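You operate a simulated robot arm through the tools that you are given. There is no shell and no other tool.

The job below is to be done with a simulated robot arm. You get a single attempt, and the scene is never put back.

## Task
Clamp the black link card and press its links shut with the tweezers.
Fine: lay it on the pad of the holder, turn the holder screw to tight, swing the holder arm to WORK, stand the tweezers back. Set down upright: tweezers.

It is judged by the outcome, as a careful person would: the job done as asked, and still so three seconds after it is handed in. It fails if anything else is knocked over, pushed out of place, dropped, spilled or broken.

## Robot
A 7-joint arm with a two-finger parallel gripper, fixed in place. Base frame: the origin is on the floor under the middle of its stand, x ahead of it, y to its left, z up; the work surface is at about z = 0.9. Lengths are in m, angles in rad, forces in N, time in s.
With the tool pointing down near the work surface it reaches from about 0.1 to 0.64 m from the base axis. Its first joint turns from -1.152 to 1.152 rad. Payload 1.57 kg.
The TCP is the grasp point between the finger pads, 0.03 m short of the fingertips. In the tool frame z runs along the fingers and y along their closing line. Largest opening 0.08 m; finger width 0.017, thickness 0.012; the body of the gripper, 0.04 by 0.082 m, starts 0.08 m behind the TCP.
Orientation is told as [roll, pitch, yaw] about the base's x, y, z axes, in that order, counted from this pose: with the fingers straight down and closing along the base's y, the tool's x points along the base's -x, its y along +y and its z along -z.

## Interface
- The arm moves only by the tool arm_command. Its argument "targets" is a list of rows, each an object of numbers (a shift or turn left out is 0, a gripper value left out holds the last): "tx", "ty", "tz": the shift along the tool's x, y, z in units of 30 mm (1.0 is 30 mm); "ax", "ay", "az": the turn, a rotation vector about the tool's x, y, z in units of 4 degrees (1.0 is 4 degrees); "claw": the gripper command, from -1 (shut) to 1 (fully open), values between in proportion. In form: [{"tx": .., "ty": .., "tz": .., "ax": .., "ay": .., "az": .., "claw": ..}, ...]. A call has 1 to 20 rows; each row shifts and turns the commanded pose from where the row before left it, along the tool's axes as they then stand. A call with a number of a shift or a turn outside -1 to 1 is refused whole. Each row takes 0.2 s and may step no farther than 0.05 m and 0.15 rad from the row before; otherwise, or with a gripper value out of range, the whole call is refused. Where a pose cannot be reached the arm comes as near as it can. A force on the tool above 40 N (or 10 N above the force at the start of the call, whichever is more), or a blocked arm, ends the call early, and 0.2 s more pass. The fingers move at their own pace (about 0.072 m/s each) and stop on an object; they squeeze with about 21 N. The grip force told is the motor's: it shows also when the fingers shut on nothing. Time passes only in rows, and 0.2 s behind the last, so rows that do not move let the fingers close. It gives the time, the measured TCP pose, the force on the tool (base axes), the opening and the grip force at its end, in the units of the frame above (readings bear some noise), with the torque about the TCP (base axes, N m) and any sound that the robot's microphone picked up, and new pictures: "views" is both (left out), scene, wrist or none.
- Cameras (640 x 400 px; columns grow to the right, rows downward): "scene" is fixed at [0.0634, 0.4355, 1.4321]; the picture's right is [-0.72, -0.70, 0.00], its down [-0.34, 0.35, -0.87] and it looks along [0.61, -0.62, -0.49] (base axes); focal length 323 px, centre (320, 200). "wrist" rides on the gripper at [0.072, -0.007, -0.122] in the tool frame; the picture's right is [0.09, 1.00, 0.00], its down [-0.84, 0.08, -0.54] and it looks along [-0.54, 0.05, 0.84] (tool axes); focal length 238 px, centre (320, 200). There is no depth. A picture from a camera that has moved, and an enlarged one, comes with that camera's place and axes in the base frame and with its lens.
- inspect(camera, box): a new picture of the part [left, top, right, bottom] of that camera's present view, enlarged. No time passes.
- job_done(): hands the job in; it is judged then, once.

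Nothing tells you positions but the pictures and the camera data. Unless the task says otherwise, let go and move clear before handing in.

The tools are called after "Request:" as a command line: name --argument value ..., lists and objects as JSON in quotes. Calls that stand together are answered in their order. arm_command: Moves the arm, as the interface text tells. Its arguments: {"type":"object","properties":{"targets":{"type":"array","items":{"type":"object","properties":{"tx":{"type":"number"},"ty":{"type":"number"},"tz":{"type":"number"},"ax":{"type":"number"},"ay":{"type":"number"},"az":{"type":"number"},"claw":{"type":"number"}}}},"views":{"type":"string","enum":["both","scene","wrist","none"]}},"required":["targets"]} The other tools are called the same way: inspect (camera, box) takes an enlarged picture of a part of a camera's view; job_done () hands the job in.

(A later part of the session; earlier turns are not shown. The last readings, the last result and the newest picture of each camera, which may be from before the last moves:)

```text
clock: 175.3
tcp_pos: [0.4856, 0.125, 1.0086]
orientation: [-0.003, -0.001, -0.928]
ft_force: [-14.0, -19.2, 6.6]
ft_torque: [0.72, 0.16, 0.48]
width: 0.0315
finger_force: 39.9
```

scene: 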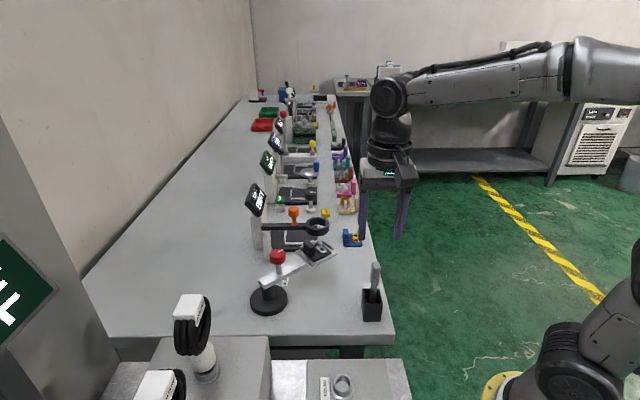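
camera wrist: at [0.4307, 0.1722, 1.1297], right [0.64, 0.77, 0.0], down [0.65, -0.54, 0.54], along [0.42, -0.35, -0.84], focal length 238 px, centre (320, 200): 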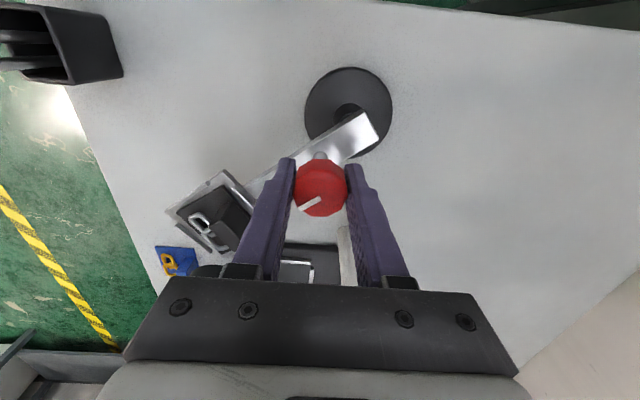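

The torque rose straight to 0.46 N·m, so the screw was already at its tight stop. I'll release without turning back, rise, and look down at the arm.

Request:
arm_command --targets '[{"claw": -0.2}, {"claw": 0.2}, {"claw": 0.5}, {"tz": -0.5}, {"tz": -1}, {"tz": -1}, {"tz": -1}, {}]' --views "both"

Request:
inspect --camera "scene" --box '[250, 200, 370, 310]'

Request:
inspect --camera "wrist" --box '[200, 60, 380, 200]'

```text
clock: 177.2
tcp_pos: [0.4865, 0.1245, 1.1148]
orientation: [0.0, -0.002, -0.926]
ft_force: [-0.6, 0.0, -0.7]
ft_torque: [0.0, 0.01, 0.0]
width: 0.0599
finger_force: 0.1
camera wrist: at [0.4377, 0.1798, 1.2354], right [0.74, 0.67, 0.0], down [0.56, -0.62, 0.54], along [0.37, -0.4, -0.84], focal length 238 px, centre (320, 200)
```

scene: 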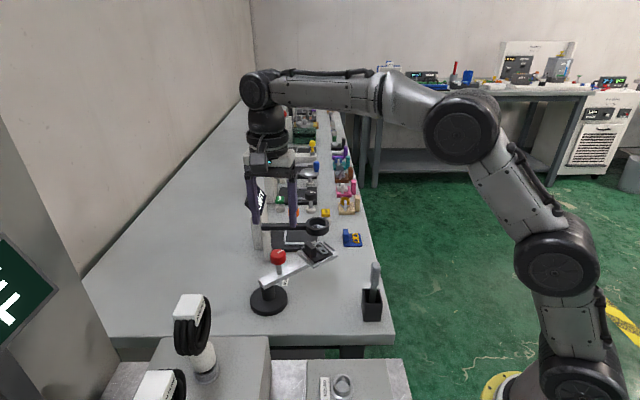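
wrist: 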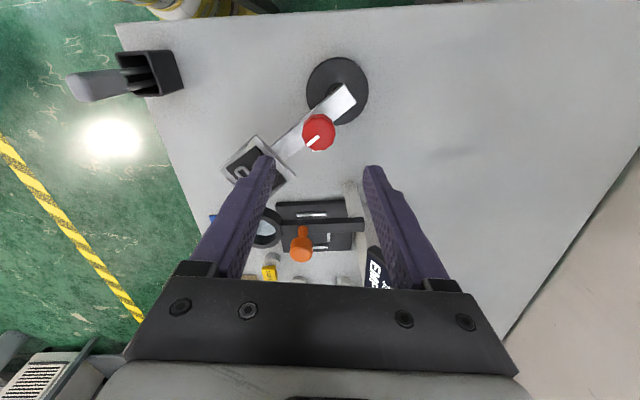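

```text
3.64 times, centred on (310, 255) of scene
camera zoom: at [0.0634, 0.4355, 1.4321], right [-0.72, -0.7, 0.0], down [-0.34, 0.35, -0.87], along [0.61, -0.62, -0.49], focal length 1176 px, centre (356, 0)
```

zoom: 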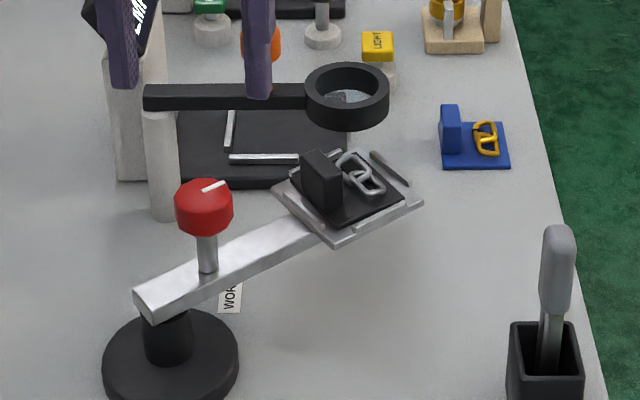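

```text
2.86 times, centred on (290, 130) of wrist
camera zoom: at [0.4377, 0.1798, 1.2354], right [0.74, 0.67, 0.0], down [0.56, -0.62, 0.54], along [0.37, -0.4, -0.84], focal length 681 px, centre (406, 400)
```

zoom: 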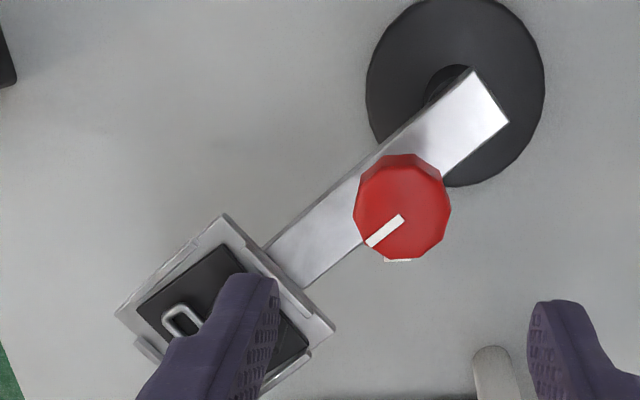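

The screw is at its stop, but working it nudged the arm about 3° off WORK. I'll use the closed fingers as a pusher on the bar's trailing side to bring it back to the stop.

Request:
arm_command --targets '[{"tx": -0.13, "ty": -1, "claw": -1}, {"tx": -0.13, "ty": -1}, {"tz": 0.9}, {"tz": 1}, {"tz": 1}, {"tz": 1}, {"tz": 0.5}, {}]' --views "both"

Request:
inspect --camera "scene" --box '[250, 200, 370, 310]'

Request:
inspect --camera "wrist" --box '[230, 80, 410, 220]'

```text
clock: 178.9
tcp_pos: [0.4414, 0.0847, 0.9818]
orientation: [0.0, -0.001, -0.925]
ft_force: [1.1, -0.3, 0.5]
ft_torque: [0.03, 0.0, 0.01]
width: 0.0
finger_force: 21.0
camera wrist: at [0.3933, 0.1384, 1.1023], right [0.74, 0.67, 0.0], down [0.56, -0.62, 0.54], along [0.37, -0.4, -0.84], focal length 238 px, centre (320, 200)
```

scene: 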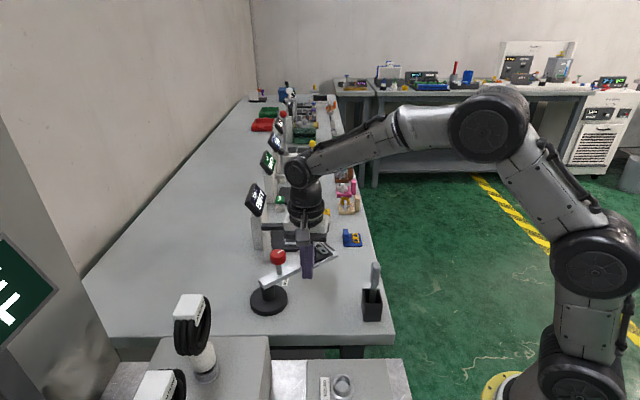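
wrist: 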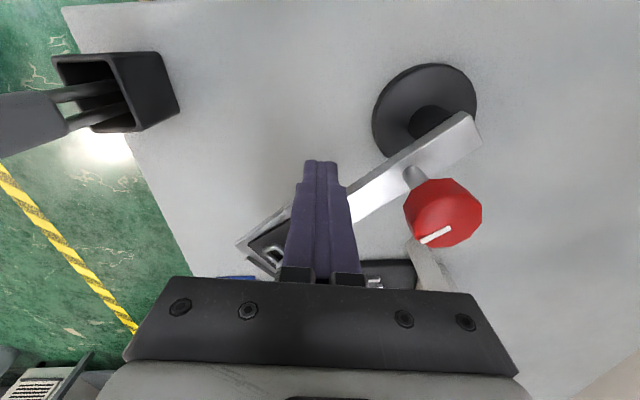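

```text
3.64 times, centred on (310, 255) of scene
camera zoom: at [0.0634, 0.4355, 1.4321], right [-0.72, -0.7, 0.0], down [-0.34, 0.35, -0.87], along [0.61, -0.62, -0.49], focal length 1176 px, centre (356, 0)
```

zoom: 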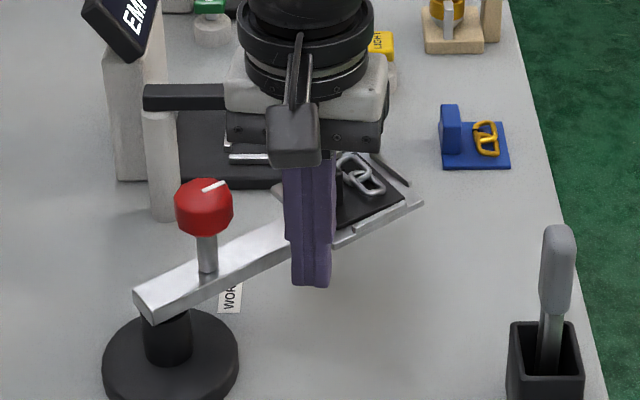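

```text
2.86 times, centred on (320, 150) of wrist
camera zoom: at [0.3933, 0.1384, 1.1023], right [0.74, 0.67, 0.0], down [0.56, -0.62, 0.54], along [0.37, -0.4, -0.84], focal length 681 px, centre (320, 343)
```

zoom: 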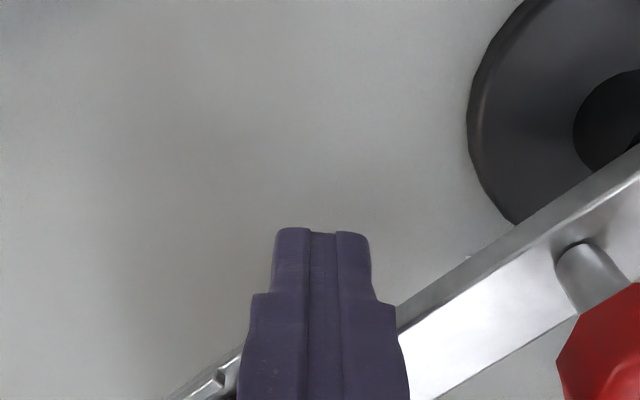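

Request:
arm_command --targets '[{"tx": -0.07, "ty": 0.071}, {"tx": -0.07, "ty": 0.071}, {"tx": -0.07, "ty": 0.071}, {"tx": -0.07, "ty": 0.071}, {}]' --views "none"

Request:
inspect --camera "scene" --box '[250, 200, 370, 310]'

```text
clock: 180.2
tcp_pos: [0.4538, 0.0811, 0.9803]
orientation: [0.001, 0.0, -0.925]
ft_force: [-1.2, -0.9, 0.5]
ft_torque: [-0.02, 0.04, 0.0]
width: 0.0
finger_force: 20.8
```

```text
3.64 times, centred on (310, 255) of scene
camera zoom: at [0.0634, 0.4355, 1.4321], right [-0.72, -0.7, 0.0], down [-0.34, 0.35, -0.87], along [0.61, -0.62, -0.49], focal length 1176 px, centre (356, 0)
```

zoom: 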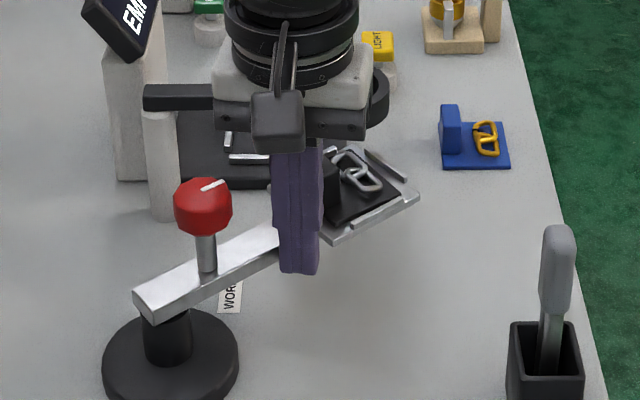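

Request:
arm_command --targets '[{"tx": -0.05, "ty": 0.05}, {"tx": -0.05, "ty": 0.05}, {}]' --views "none"

Request:
arm_command --targets '[{"tx": -0.04, "ty": 0.04}, {}]' --views "none"

Request:
inspect --camera "scene" --box '[250, 200, 370, 310]'

```text
clock: 180.9
tcp_pos: [0.4566, 0.0819, 0.9802]
orientation: [-0.002, 0.0, -0.925]
ft_force: [-15.4, 0.8, 6.7]
ft_torque: [0.0, 0.2, 0.02]
width: 0.0
finger_force: 20.8
```

```text
clock: 181.6
tcp_pos: [0.4567, 0.081, 0.9804]
orientation: [-0.007, 0.001, -0.925]
ft_force: [-25.5, 3.7, 9.4]
ft_torque: [0.05, 0.34, 0.07]
width: 0.0002
finger_force: 21.0
```

```text
3.64 times, centred on (310, 255) of scene
camera zoom: at [0.0625, 0.4356, 1.4322], right [-0.72, -0.7, 0.0], down [-0.34, 0.35, -0.87], along [0.61, -0.62, -0.49], focal length 1176 px, centre (356, 0)
```

zoom: 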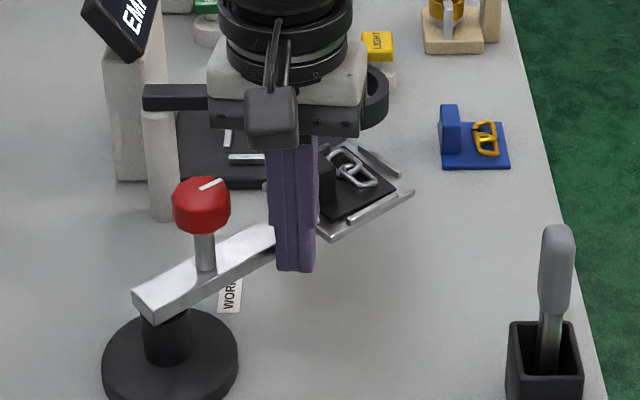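

25 N against a firm stop: the arm is at the end of its travel at WORK. I'll back off, rise, and go re-pick the tweezers for one more careful press.

Request:
arm_command --targets '[{"tx": 0.17, "ty": -0.17}, {"tx": 0.17, "ty": -0.17}, {"tz": -1}, {"tz": -1}, {"tz": -1}, {"tz": -1}, {"tz": -0.7, "claw": 0.5}, {"az": -1}, {"az": -1}, {"tx": 0.323, "ty": -0.866}, {"tx": 0.323, "ty": -0.866}, {"tx": 0.323, "ty": -0.866}, {"tx": 0.323, "ty": -0.866}, {"tx": 0.323, "ty": -0.866}, {}]' --views "both"

Request:
inspect --camera "wrist" --box '[240, 60, 400, 220]'

Request:
inspect --camera "scene" --box '[250, 200, 370, 310]'

```text
clock: 184.8
tcp_pos: [0.3182, 0.0244, 1.1241]
orientation: [0.0, -0.001, -0.784]
ft_force: [-0.3, -0.2, 0.1]
ft_torque: [0.03, 0.01, 0.0]
width: 0.0601
finger_force: 0.1
camera wrist: at [0.2628, 0.072, 1.2448], right [0.64, 0.77, 0.0], down [0.65, -0.54, 0.54], along [0.42, -0.35, -0.84], focal length 238 px, centre (320, 200)
```

scene: 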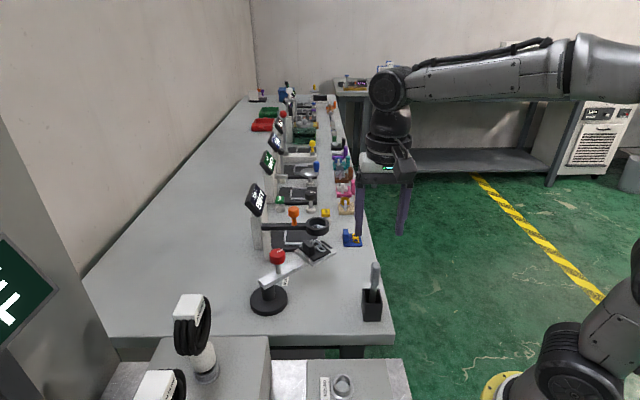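
wrist: 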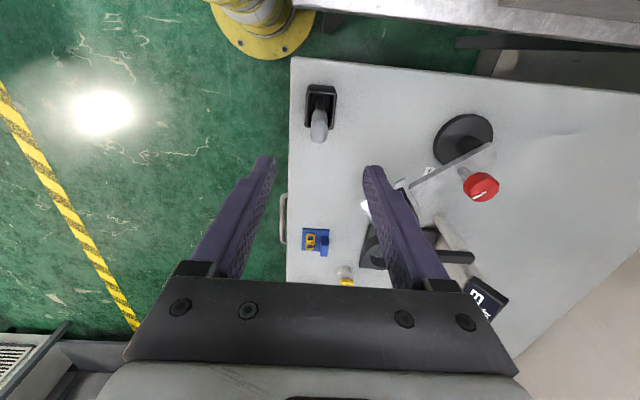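

```text
2.50 times, centred on (320, 140) of wrist
camera zoom: at [0.2628, 0.072, 1.2448], right [0.64, 0.77, 0.0], down [0.65, -0.54, 0.54], along [0.42, -0.35, -0.84], focal length 596 px, centre (320, 350)
```

zoom: 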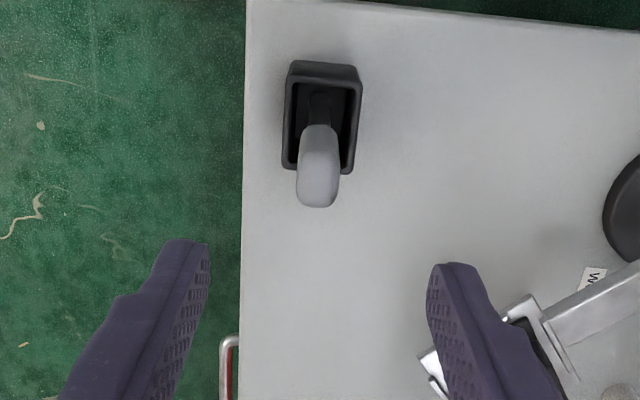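

```text
3.64 times, centred on (310, 255) of scene
camera zoom: at [0.0634, 0.4355, 1.4321], right [-0.72, -0.7, 0.0], down [-0.34, 0.35, -0.87], along [0.61, -0.62, -0.49], focal length 1176 px, centre (356, 0)
```

zoom: 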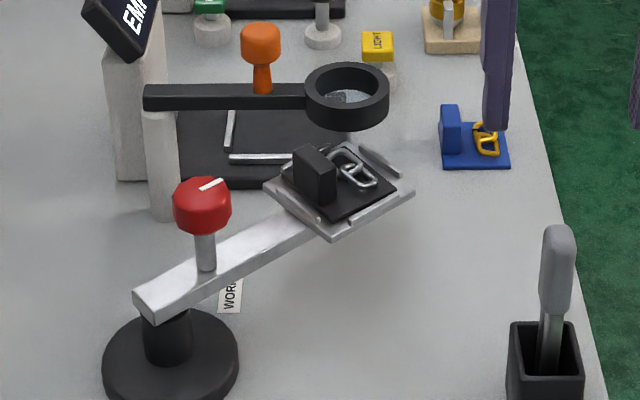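

The arm is seated at the stop. This time I'll grip the tweezers the way one squeezes them, across the prong pair (yaw +45°), in case the squeeze matters. Rotating over the cup.

Request:
arm_command --targets '[{"az": -1}, {"az": -1}, {"az": -1}, {"az": -1}, {"az": -1}, {"az": -1}, {"az": -1}, {"az": -1}, {"az": -1}, {"az": -1}, {"az": -1}, {"az": -1}, {"az": -1}, {"az": -1}, {"az": -1}, {"az": -1}, {"az": -1}, {"az": -1}, {"az": -1}, {"az": -1}]' --views "none"

Request:
arm_command --targets '[{"az": -1}, {"az": -1}, {"az": -0.48}, {"tz": 0.8}, {"tz": 0.6}, {}]' --views "both"

Request:
inspect --camera "wrist" --box '[240, 60, 400, 220]'

Request:
inspect --camera "scene" --box '[330, 220, 420, 330]'

```text
clock: 188.9
tcp_pos: [0.3188, 0.0247, 1.1219]
orientation: [-0.002, -0.002, 0.611]
ft_force: [-0.3, 0.0, -0.6]
ft_torque: [-0.04, -0.01, 0.01]
width: 0.0598
finger_force: 0.0
```

```text
clock: 190.3
tcp_pos: [0.3207, 0.026, 1.0786]
orientation: [-0.004, 0.001, 0.783]
ft_force: [-0.1, -0.2, 1.0]
ft_torque: [-0.02, -0.04, 0.01]
width: 0.0599
finger_force: 0.1
camera wrist: at [0.2743, -0.0284, 1.1997], right [-0.77, 0.64, 0.0], down [0.54, 0.65, 0.54], along [0.35, 0.42, -0.84], focal length 238 px, centre (320, 200)
```

scene: 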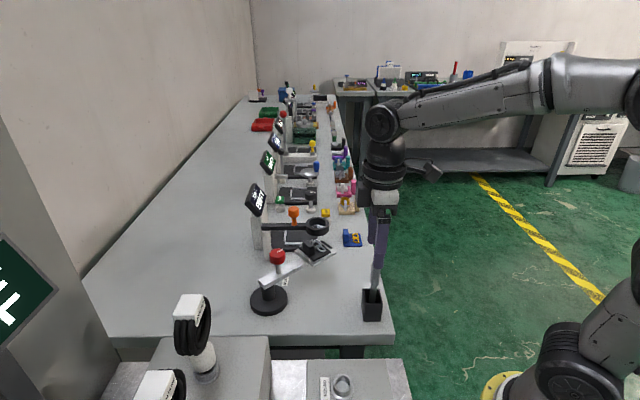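
wrist: 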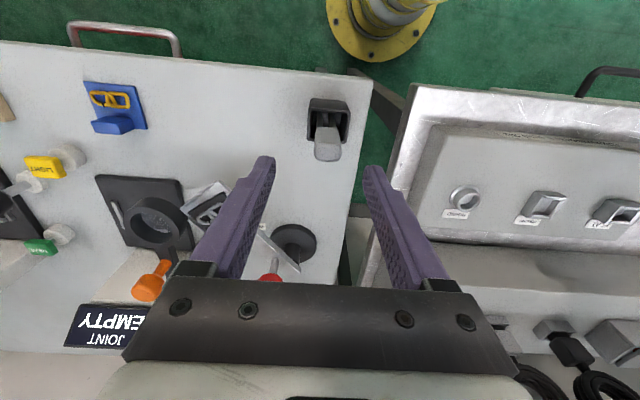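

```text
2.50 times, centred on (320, 140) of wrist
camera zoom: at [0.2743, -0.0284, 1.1997], right [-0.77, 0.64, 0.0], down [0.54, 0.65, 0.54], along [0.35, 0.42, -0.84], focal length 596 px, centre (320, 350)
```

zoom: 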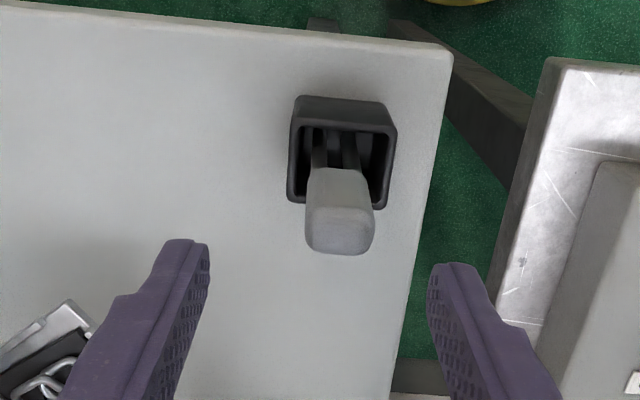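

```text
3.64 times, centred on (375, 275) of scene
camera zoom: at [0.0634, 0.4355, 1.4321], right [-0.72, -0.7, 0.0], down [-0.34, 0.35, -0.87], along [0.61, -0.62, -0.49], focal length 1176 px, centre (120, -73)
```

zoom: 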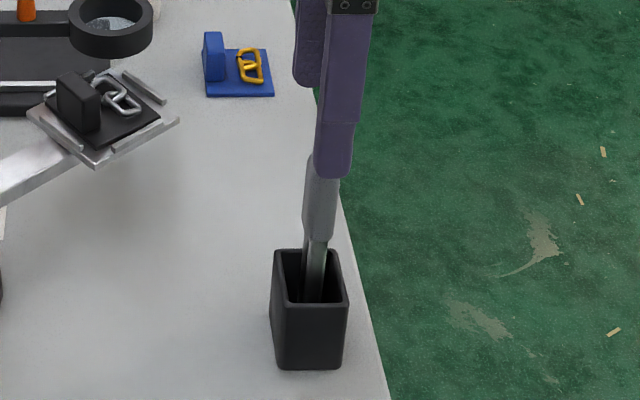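

Request:
arm_command --targets '[{"tx": 0.07, "ty": 0.19}, {"tz": 0.8}, {"tz": 0.8}, {}]' --views "wrist"

Request:
inspect --camera "wrist" --box '[240, 80, 400, 240]'

Request:
inspect --camera "scene" --box '[330, 220, 420, 330]'

```text
clock: 191.3
tcp_pos: [0.3136, 0.0272, 1.0321]
orientation: [-0.005, 0.001, 0.783]
ft_force: [-0.4, -0.5, -1.0]
ft_torque: [0.02, -0.02, -0.03]
width: 0.06
finger_force: 0.1
camera wrist: at [0.2687, -0.0271, 1.1527], right [-0.77, 0.64, 0.0], down [0.54, 0.65, 0.54], along [0.35, 0.41, -0.84], focal length 238 px, centre (320, 200)
```

wrist: 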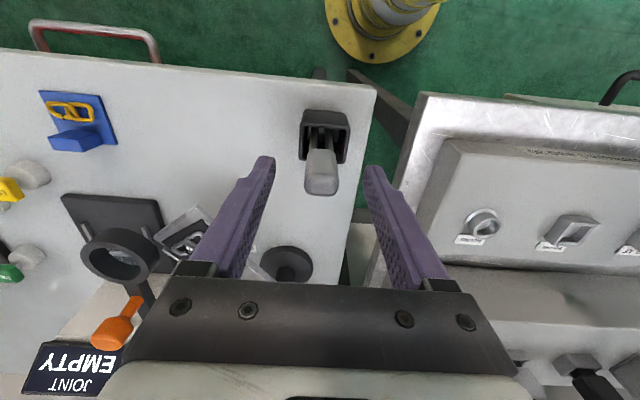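

```text
2.50 times, centred on (320, 160) of wrist
camera zoom: at [0.2687, -0.0271, 1.1527], right [-0.77, 0.64, 0.0], down [0.54, 0.65, 0.54], along [0.35, 0.41, -0.84], focal length 596 px, centre (320, 300)
```

zoom: 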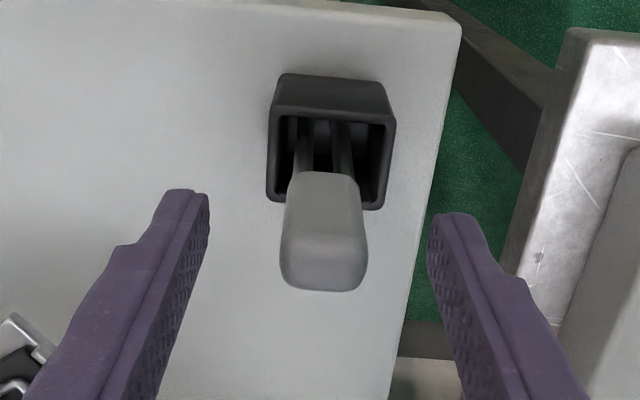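

```text
3.64 times, centred on (375, 275) of scene
camera zoom: at [0.0634, 0.4355, 1.4321], right [-0.72, -0.7, 0.0], down [-0.34, 0.35, -0.87], along [0.61, -0.62, -0.49], focal length 1176 px, centre (120, -73)
```

zoom: 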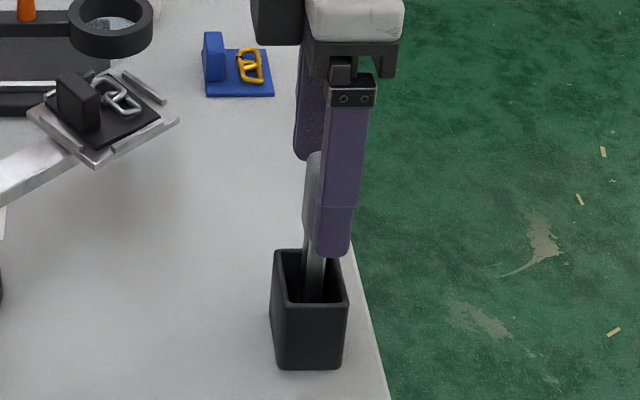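

Request:
arm_command --targets '[{"tx": -0.06, "tz": 0.5}, {"tz": 0.55}, {}, {"claw": 0.0}, {"claw": -0.4}, {"claw": -1}, {"claw": -1}, {"claw": -1}]' --views "wrist"

Request:
inspect --camera "wrist" --box '[240, 80, 400, 240]'

Request:
inspect --camera "scene" --box '[330, 220, 420, 330]'

```text
clock: 193.2
tcp_pos: [0.3163, 0.0295, 1.0004]
orientation: [-0.001, 0.0, 0.784]
ft_force: [-0.3, 1.3, 0.3]
ft_torque: [0.0, -0.01, 0.0]
width: 0.0215
finger_force: 21.3
camera wrist: at [0.2701, -0.025, 1.1216], right [-0.77, 0.64, 0.0], down [0.54, 0.65, 0.54], along [0.35, 0.41, -0.84], focal length 238 px, centre (320, 200)
```

wrist: 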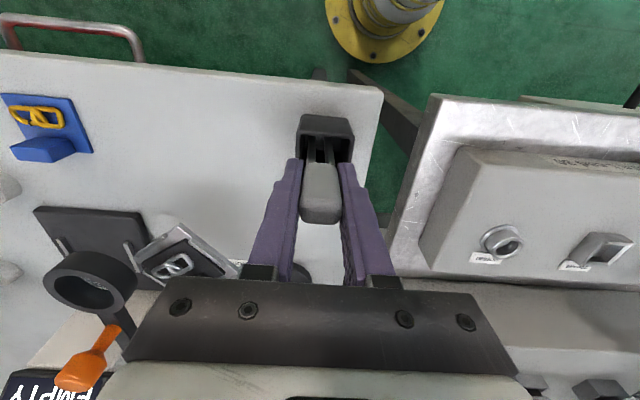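

```text
2.50 times, centred on (320, 160) of wrist
camera zoom: at [0.2701, -0.025, 1.1216], right [-0.77, 0.64, 0.0], down [0.54, 0.65, 0.54], along [0.35, 0.41, -0.84], focal length 596 px, centre (320, 300)
```

zoom: 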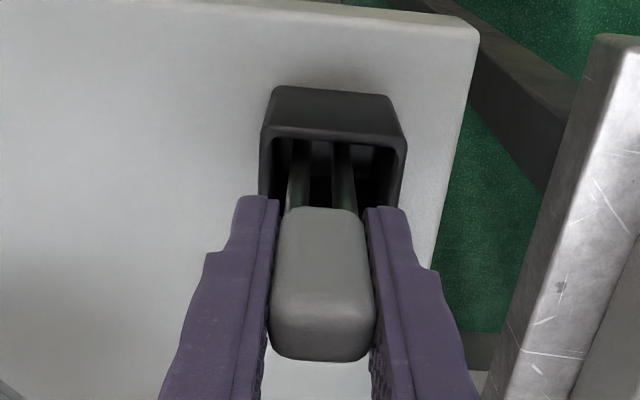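

```text
3.64 times, centred on (375, 275) of scene
camera zoom: at [0.0634, 0.4355, 1.4321], right [-0.72, -0.7, 0.0], down [-0.34, 0.35, -0.87], along [0.61, -0.62, -0.49], focal length 1176 px, centre (120, -73)
```

zoom: 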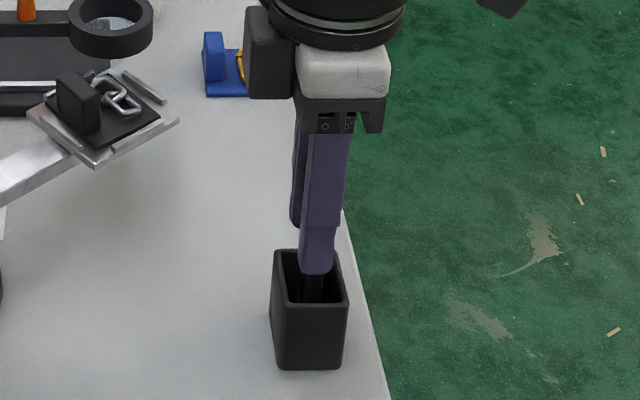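

A rigid 21.5 mm grip, and from this side both prongs are visible side by side, which is better for aiming. I'll lift out.

Request:
arm_command --targets '[{"tz": -0.3}, {"tz": -0.6}, {"tz": -0.8}, {"tz": -0.9}, {"tz": -0.9}, {"tz": -0.9}, {}]' --views "both"

Request:
inspect --camera "wrist" --box '[260, 60, 380, 240]'

```text
clock: 194.8
tcp_pos: [0.3151, 0.0294, 1.1322]
orientation: [-0.001, 0.0, 0.784]
ft_force: [0.1, 0.5, -0.5]
ft_torque: [0.0, 0.02, 0.06]
width: 0.0216
finger_force: 20.7
camera wrist: at [0.2694, -0.0246, 1.2536], right [-0.77, 0.64, 0.0], down [0.54, 0.65, 0.54], along [0.35, 0.41, -0.84], focal length 238 px, centre (320, 200)
```

scene: 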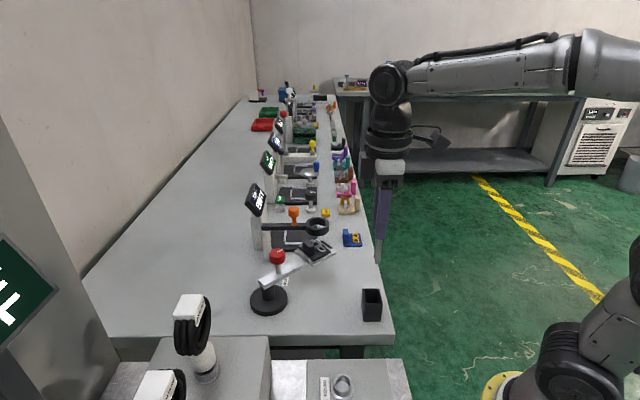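
wrist: 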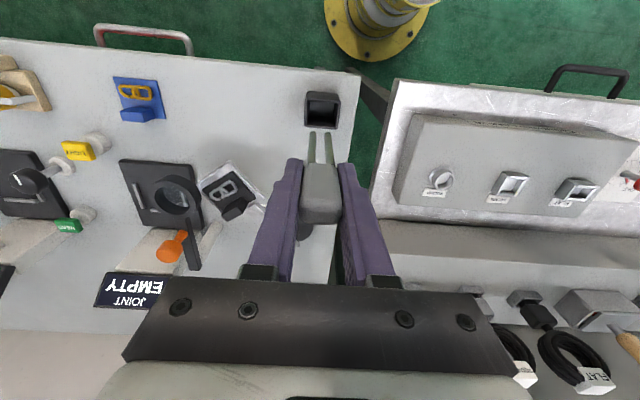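

```text
2.22 times, centred on (320, 150) of wrist
camera zoom: at [0.2694, -0.0246, 1.2536], right [-0.77, 0.64, 0.0], down [0.54, 0.65, 0.54], along [0.35, 0.41, -0.84], focal length 530 px, centre (320, 311)
```

zoom: 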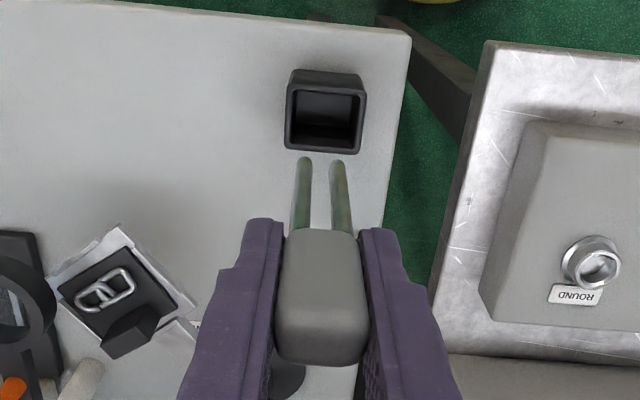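

Both tips are visible: 14 mm apart, midpoint on the tool axis. I'll rotate to yaw -7° so the pair straddles the gap wire, and hover over the gap at (0.488, 0.023).

Request:
arm_command --targets '[{"az": 1}, {"az": 1}, {"az": 1}, {"az": 1}, {"az": 1}, {"az": 1}, {"az": 1}, {"az": 1}, {"az": 1}, {"az": 1}, {"az": 1}, {"az": 1}, {"az": 1}, {"tx": -0.97, "ty": 0.083}, {"tx": -0.97, "ty": 0.083}, {"tx": -0.97, "ty": 0.083}, {"tx": -0.97, "ty": 0.083}, {"tx": -0.97, "ty": 0.083}, {"tx": -0.96, "ty": 0.083}, {}]' --views "wrist"

Request:
arm_command --targets '[{"tz": 0.6}, {"tz": 0.6}, {}]' --views "wrist"

Request:
inspect --camera "wrist" --box '[280, 80, 360, 180]'

Request:
inspect --camera "scene" --box '[300, 210, 360, 265]'

```text
clock: 198.9
tcp_pos: [0.4905, 0.0226, 1.1342]
orientation: [-0.002, 0.0, -0.123]
ft_force: [0.0, -0.4, -0.8]
ft_torque: [-0.02, 0.0, -0.01]
width: 0.0215
finger_force: 21.1
camera wrist: at [0.4179, 0.0268, 1.2556], right [0.03, 1.0, 0.0], down [0.84, -0.03, 0.54], along [0.54, -0.02, -0.84], focal length 238 px, centre (320, 200)
```

wrist: 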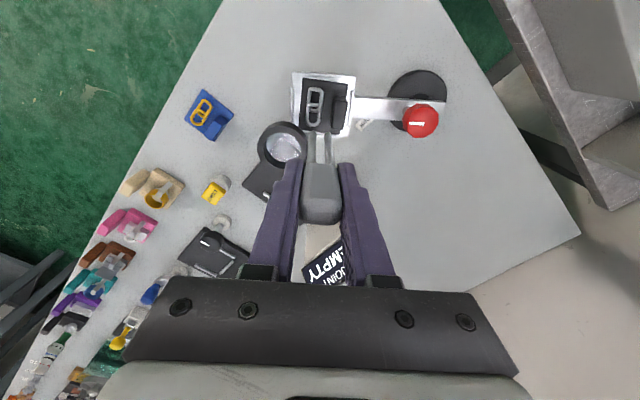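

```text
clock: 199.8
tcp_pos: [0.4906, 0.0225, 1.0967]
orientation: [-0.002, -0.004, -0.125]
ft_force: [-0.8, -0.5, -0.3]
ft_torque: [-0.01, 0.01, 0.01]
width: 0.0213
finger_force: 21.0
camera wrist: at [0.4189, 0.0262, 1.2186], right [0.03, 1.0, 0.0], down [0.84, -0.03, 0.54], along [0.54, -0.02, -0.84], focal length 238 px, centre (320, 200)
```

wrist: 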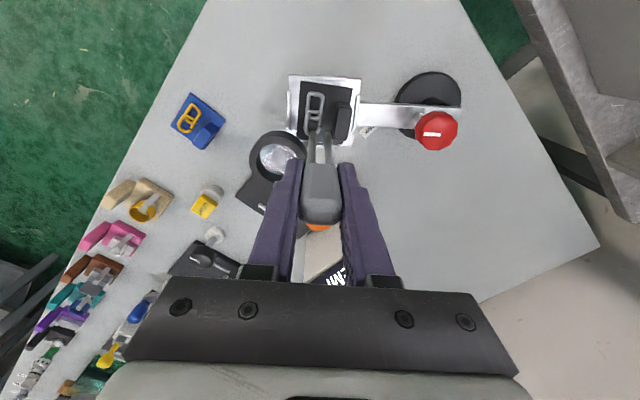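

```text
4.00 times, centred on (320, 130) of wrist
camera zoom: at [0.4189, 0.0262, 1.2186], right [0.03, 1.0, 0.0], down [0.84, -0.03, 0.54], along [0.54, -0.02, -0.84], focal length 953 px, centre (320, 480)
```

zoom: 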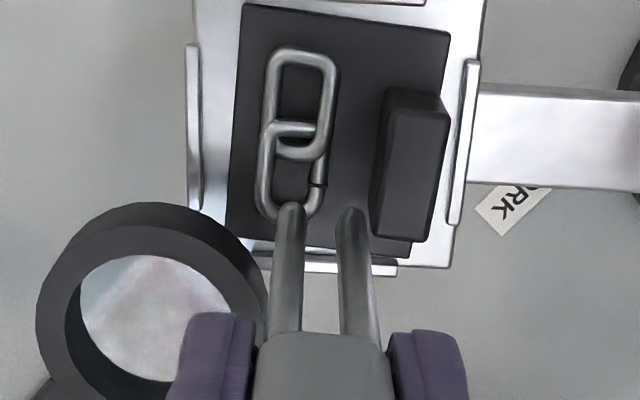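

```text
7.27 times, centred on (330, 238) of scene
camera zoom: at [0.0634, 0.4355, 1.4321], right [-0.72, -0.7, 0.0], down [-0.34, 0.35, -0.87], along [0.61, -0.62, -0.49], focal length 2352 px, centre (247, -73)
```

zoom: 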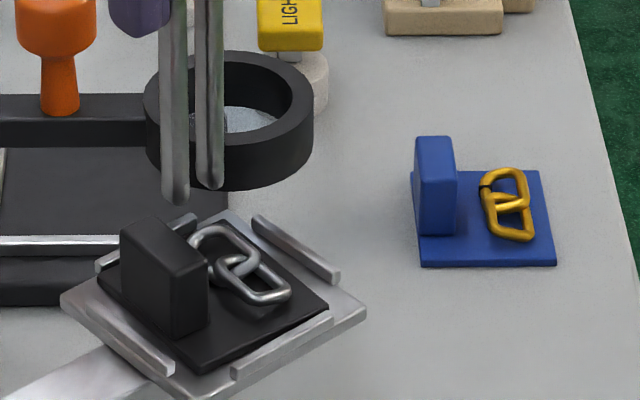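

Now the gap is plainly visible with the tips about to land either side of it. I'll make a small correction (+3 mm tool x) and lower.

Request:
arm_command --targets '[{"tx": 0.1, "ty": 0.03}, {"tz": 0.3}, {"tz": 0.2}, {}]' --views "none"

Request:
inspect --camera "wrist" --box '[280, 80, 360, 180]'

Request:
inspect --camera "scene" --box '[300, 210, 360, 265]'

```text
clock: 200.8
tcp_pos: [0.4875, 0.0243, 1.082]
orientation: [-0.003, -0.003, -0.123]
ft_force: [-0.1, 0.4, -0.7]
ft_torque: [0.01, -0.01, -0.03]
width: 0.0215
finger_force: 21.1
```

```text
4.00 times, centred on (320, 130) of wrist
camera zoom: at [0.4155, 0.0275, 1.2031], right [0.03, 1.0, 0.0], down [0.84, -0.03, 0.54], along [0.54, -0.02, -0.84], focal length 953 px, centre (320, 480)
```

zoom: 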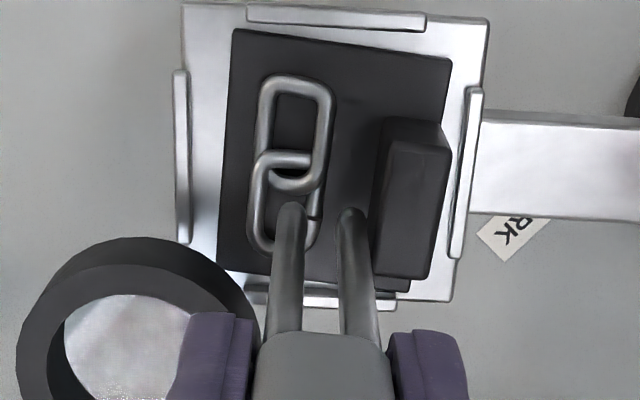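

```text
7.27 times, centred on (330, 238) of scene
camera zoom: at [0.0634, 0.4355, 1.4321], right [-0.72, -0.7, 0.0], down [-0.34, 0.35, -0.87], along [0.61, -0.62, -0.49], focal length 2352 px, centre (247, -73)
```

zoom: 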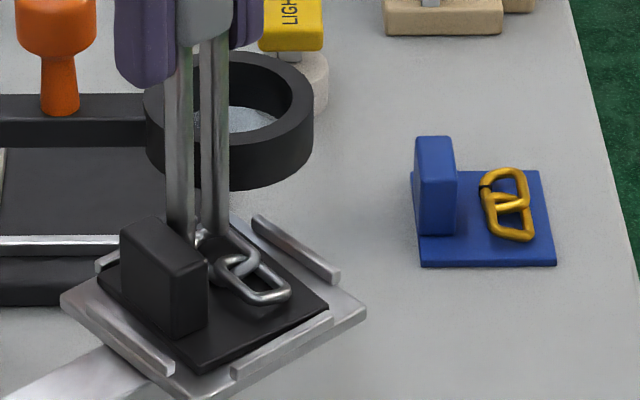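

Request:
arm_command --targets '[{"ty": -0.07}, {"tz": 0.1}, {"tz": 0.05}, {}]' --views "none"

Request:
inspect --camera "wrist" --box '[290, 90, 350, 160]'

Request:
inspect --camera "scene" --box '[310, 220, 350, 260]'

```text
clock: 201.8
tcp_pos: [0.4865, 0.0219, 1.0761]
orientation: [-0.002, -0.002, -0.125]
ft_force: [0.5, 0.5, -0.6]
ft_torque: [0.02, -0.02, -0.01]
width: 0.0215
finger_force: 21.0
```

```text
5.71 times, centred on (320, 125) of wrist
camera zoom: at [0.4156, 0.025, 1.1985], right [0.03, 1.0, 0.0], down [0.84, -0.03, 0.54], along [0.54, -0.02, -0.84], focal length 1362 px, centre (320, 629)
```

zoom: 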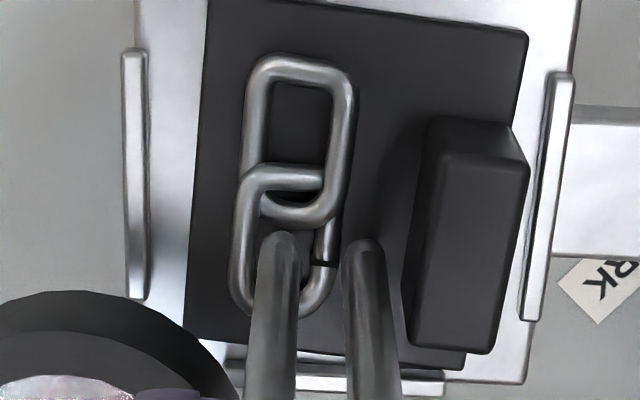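

```text
10.00 times, centred on (330, 240) of scene
camera zoom: at [0.0634, 0.4355, 1.4321], right [-0.72, -0.7, 0.0], down [-0.34, 0.35, -0.87], along [0.61, -0.62, -0.49], focal length 3233 px, centre (220, -200)
```

zoom: 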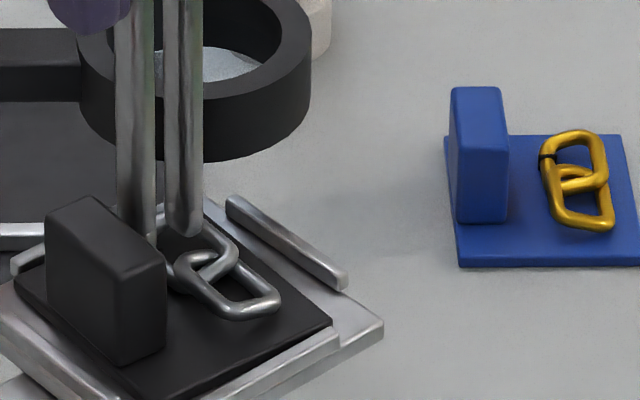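

The tips straddle the gap wire, aligned within a millimetre. I'll lower gently to contact.

Request:
arm_command --targets '[{"tz": 0.07}, {"tz": 0.04}, {}]' --views "none"

Request:
arm_command --targets '[{"tz": 0.03}, {"tz": 0.03}, {}]' --views "none"

Request:
inspect --camera "wrist" --box '[290, 90, 350, 160]'

```text
clock: 202.6
tcp_pos: [0.4871, 0.0214, 1.0753]
orientation: [-0.001, -0.007, -0.123]
ft_force: [-1.9, -0.4, 10.2]
ft_torque: [-0.08, 0.2, -0.01]
width: 0.0216
finger_force: 21.2
```

```text
clock: 203.3
tcp_pos: [0.487, 0.0229, 1.0725]
orientation: [-0.001, -0.004, -0.124]
ft_force: [0.9, -1.6, 17.0]
ft_torque: [-0.08, 0.01, -0.01]
width: 0.0217
finger_force: 21.3
```

```text
5.71 times, centred on (320, 125) of wrist
camera zoom: at [0.415, 0.0253, 1.1944], right [0.03, 1.0, 0.0], down [0.84, -0.03, 0.55], along [0.55, -0.02, -0.84], focal length 1362 px, centre (320, 629)
```

zoom: 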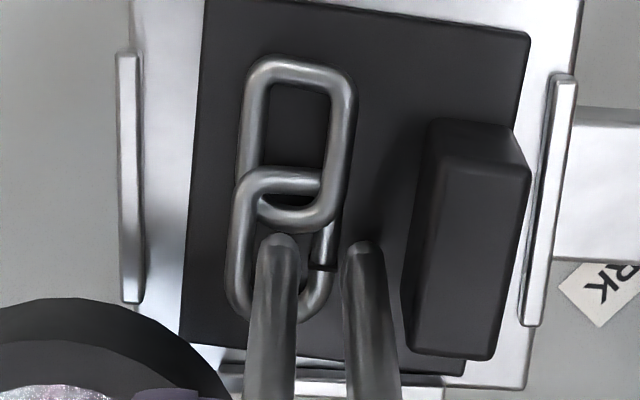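

Request:
arm_command --targets '[{}, {}, {}, {}, {}, {}, {}, {}]' --views "none"

Request:
inspect --camera "wrist" --box '[305, 115, 335, 150]'

Request:
inspect --camera "scene" --box '[310, 220, 350, 260]'

```text
clock: 205.2
tcp_pos: [0.4878, 0.022, 1.0721]
orientation: [-0.001, -0.004, -0.124]
ft_force: [-0.3, -0.4, 17.5]
ft_torque: [-0.07, 0.1, -0.03]
width: 0.0216
finger_force: 21.4
```

```text
11.43 times, centred on (320, 132) of wrist
camera zoom: at [0.4149, 0.0253, 1.1939], right [0.03, 1.0, 0.0], down [0.84, -0.03, 0.54], along [0.54, -0.02, -0.84], focal length 2724 px, centre (320, 971)
```

zoom: 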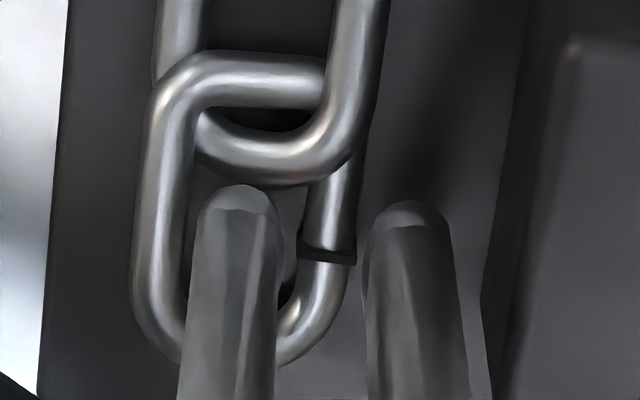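

```text
10.00 times, centred on (330, 240) of scene
camera zoom: at [0.0632, 0.4355, 1.4322], right [-0.72, -0.7, 0.0], down [-0.34, 0.35, -0.87], along [0.61, -0.62, -0.49], focal length 3233 px, centre (220, -200)
```

zoom: 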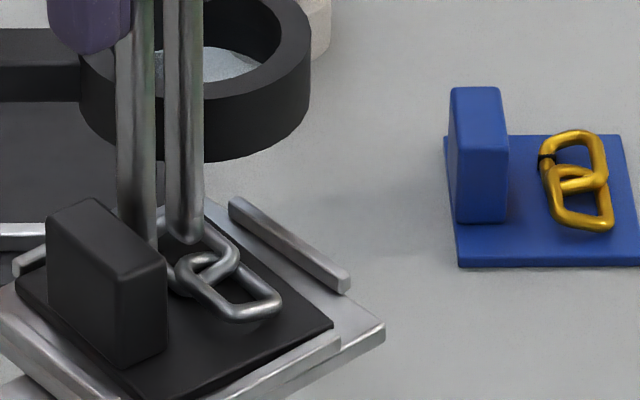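

The tips are straddling the gap and pressing 17 N. I'll also pinch the gapped wire sideways from each side with the prongs (gently), since that's how tweezers would close a link, and watch the band.

Request:
arm_command --targets '[{"tz": -0.06}, {"ty": -0.06}, {"ty": -0.06}, {"ty": -0.04}, {}]' --views "none"

Request:
inspect --camera "wrist" --box '[300, 105, 340, 155]'

```text
clock: 206.3
tcp_pos: [0.4858, 0.0164, 1.0724]
orientation: [-0.001, 0.0, -0.125]
ft_force: [-0.3, -0.5, 0.8]
ft_torque: [0.04, 0.02, 0.0]
width: 0.0216
finger_force: 21.2
```

```text
8.00 times, centred on (320, 130) of wrist
camera zoom: at [0.4145, 0.0199, 1.1945], right [0.03, 1.0, 0.0], down [0.84, -0.03, 0.54], along [0.54, -0.02, -0.84], focal length 1907 px, centre (320, 760)
```

zoom: 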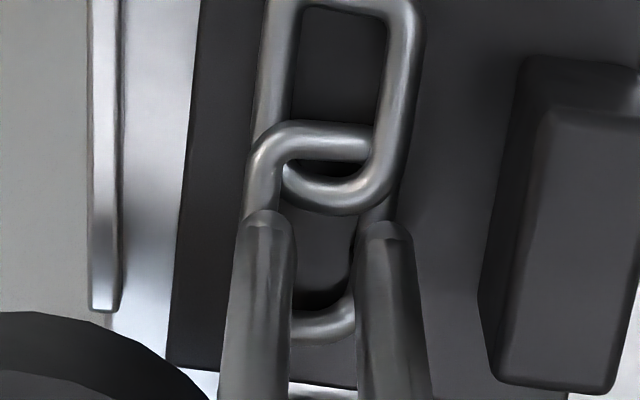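

No lateral resistance, so the links carry no collision of their own and the tips bear on the card itself. While I'm here I'll press firmly once at the gapped link's centre and once at the chain's centre too, to leave no spot unpressed.

Request:
arm_command --targets '[{"tz": 0.05}, {"tz": 0.04}, {}, {}, {}, {}]' --views "none"

Request:
inspect --camera "wrist" --box '[300, 105, 340, 155]'

Request:
arm_command --targets '[{"tz": -0.15}, {"tx": 0.22, "ty": 0.03}, {"tz": 0.12}, {"tz": 0.04}, {}, {}, {}, {}]' --views "none"

Request:
inspect --camera "wrist" --box '[300, 105, 340, 155]'

```text
clock: 207.8
tcp_pos: [0.4855, 0.0171, 1.0736]
orientation: [0.0, -0.003, -0.125]
ft_force: [1.1, -1.4, 12.4]
ft_torque: [-0.05, -0.01, 0.01]
width: 0.0215
finger_force: 21.0
```

```text
8.00 times, centred on (320, 130) of wrist
camera zoom: at [0.4143, 0.0201, 1.1937], right [0.03, 1.0, 0.0], down [0.84, -0.03, 0.55], along [0.55, -0.02, -0.84], focal length 1907 px, centre (320, 760)
```

zoom: 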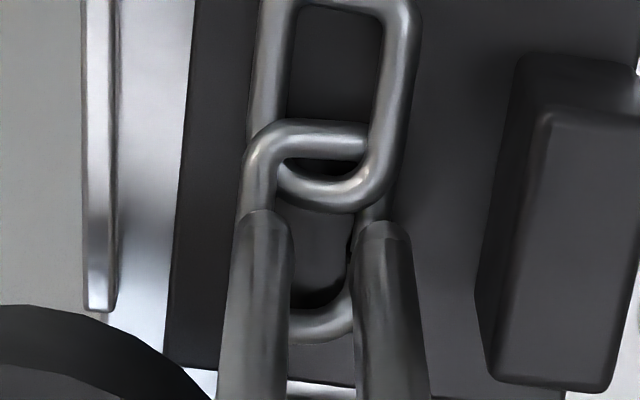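

```text
clock: 209.6
tcp_pos: [0.48, 0.0173, 1.0725]
orientation: [0.0, -0.006, -0.125]
ft_force: [1.0, 0.8, 16.3]
ft_torque: [0.05, 0.0, 0.02]
width: 0.0216
finger_force: 20.8
```

```text
8.00 times, centred on (320, 130) of wrist
camera zoom: at [0.4081, 0.0216, 1.1935], right [0.03, 1.0, 0.0], down [0.84, -0.03, 0.55], along [0.55, -0.02, -0.84], focal length 1907 px, centre (320, 760)
```

zoom: 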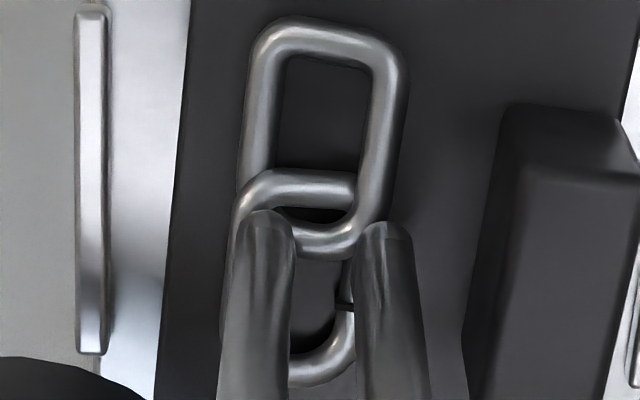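

All the plausible spots have now been pressed firmly with the card clamped at WORK. I'll lift the tweezers and carry them back to the cup at the pick-up pose.

Request:
arm_command --targets '[{"tz": -0.3}, {"tz": -0.7}, {"tz": -1}, {"tz": -0.4}, {"az": -1}, {"az": -1}, {"az": -1}, {"az": -1}, {"az": -1}, {"az": -1}, {"az": -1}, {"az": -1}, {"az": -1}, {"az": -1}, {"az": -1}, {"az": -1}, {"az": -1}, {}]' --views "both"

Request:
inspect --camera "scene" --box '[250, 200, 370, 310]'

```text
clock: 213.3
tcp_pos: [0.48, 0.0185, 1.1426]
orientation: [-0.005, 0.0, 0.785]
ft_force: [0.6, 0.9, -0.7]
ft_torque: [-0.01, 0.02, -0.02]
width: 0.0214
finger_force: 20.7
camera wrist: at [0.4343, -0.036, 1.264], right [-0.77, 0.64, 0.0], down [0.54, 0.65, 0.54], along [0.35, 0.42, -0.84], focal length 238 px, centre (320, 200)
```

scene: 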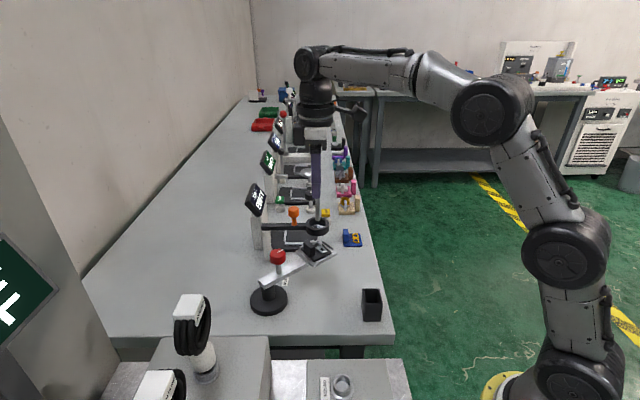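
wrist: 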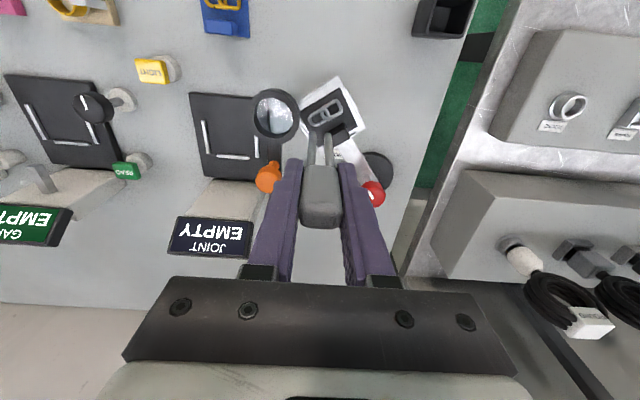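

```text
3.64 times, centred on (310, 255) of scene
camera zoom: at [0.0634, 0.4355, 1.4321], right [-0.72, -0.7, 0.0], down [-0.34, 0.35, -0.87], along [0.61, -0.62, -0.49], focal length 1176 px, centre (356, 0)
```

zoom: 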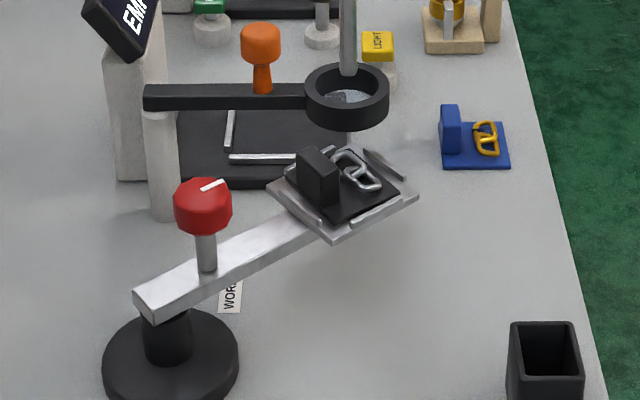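

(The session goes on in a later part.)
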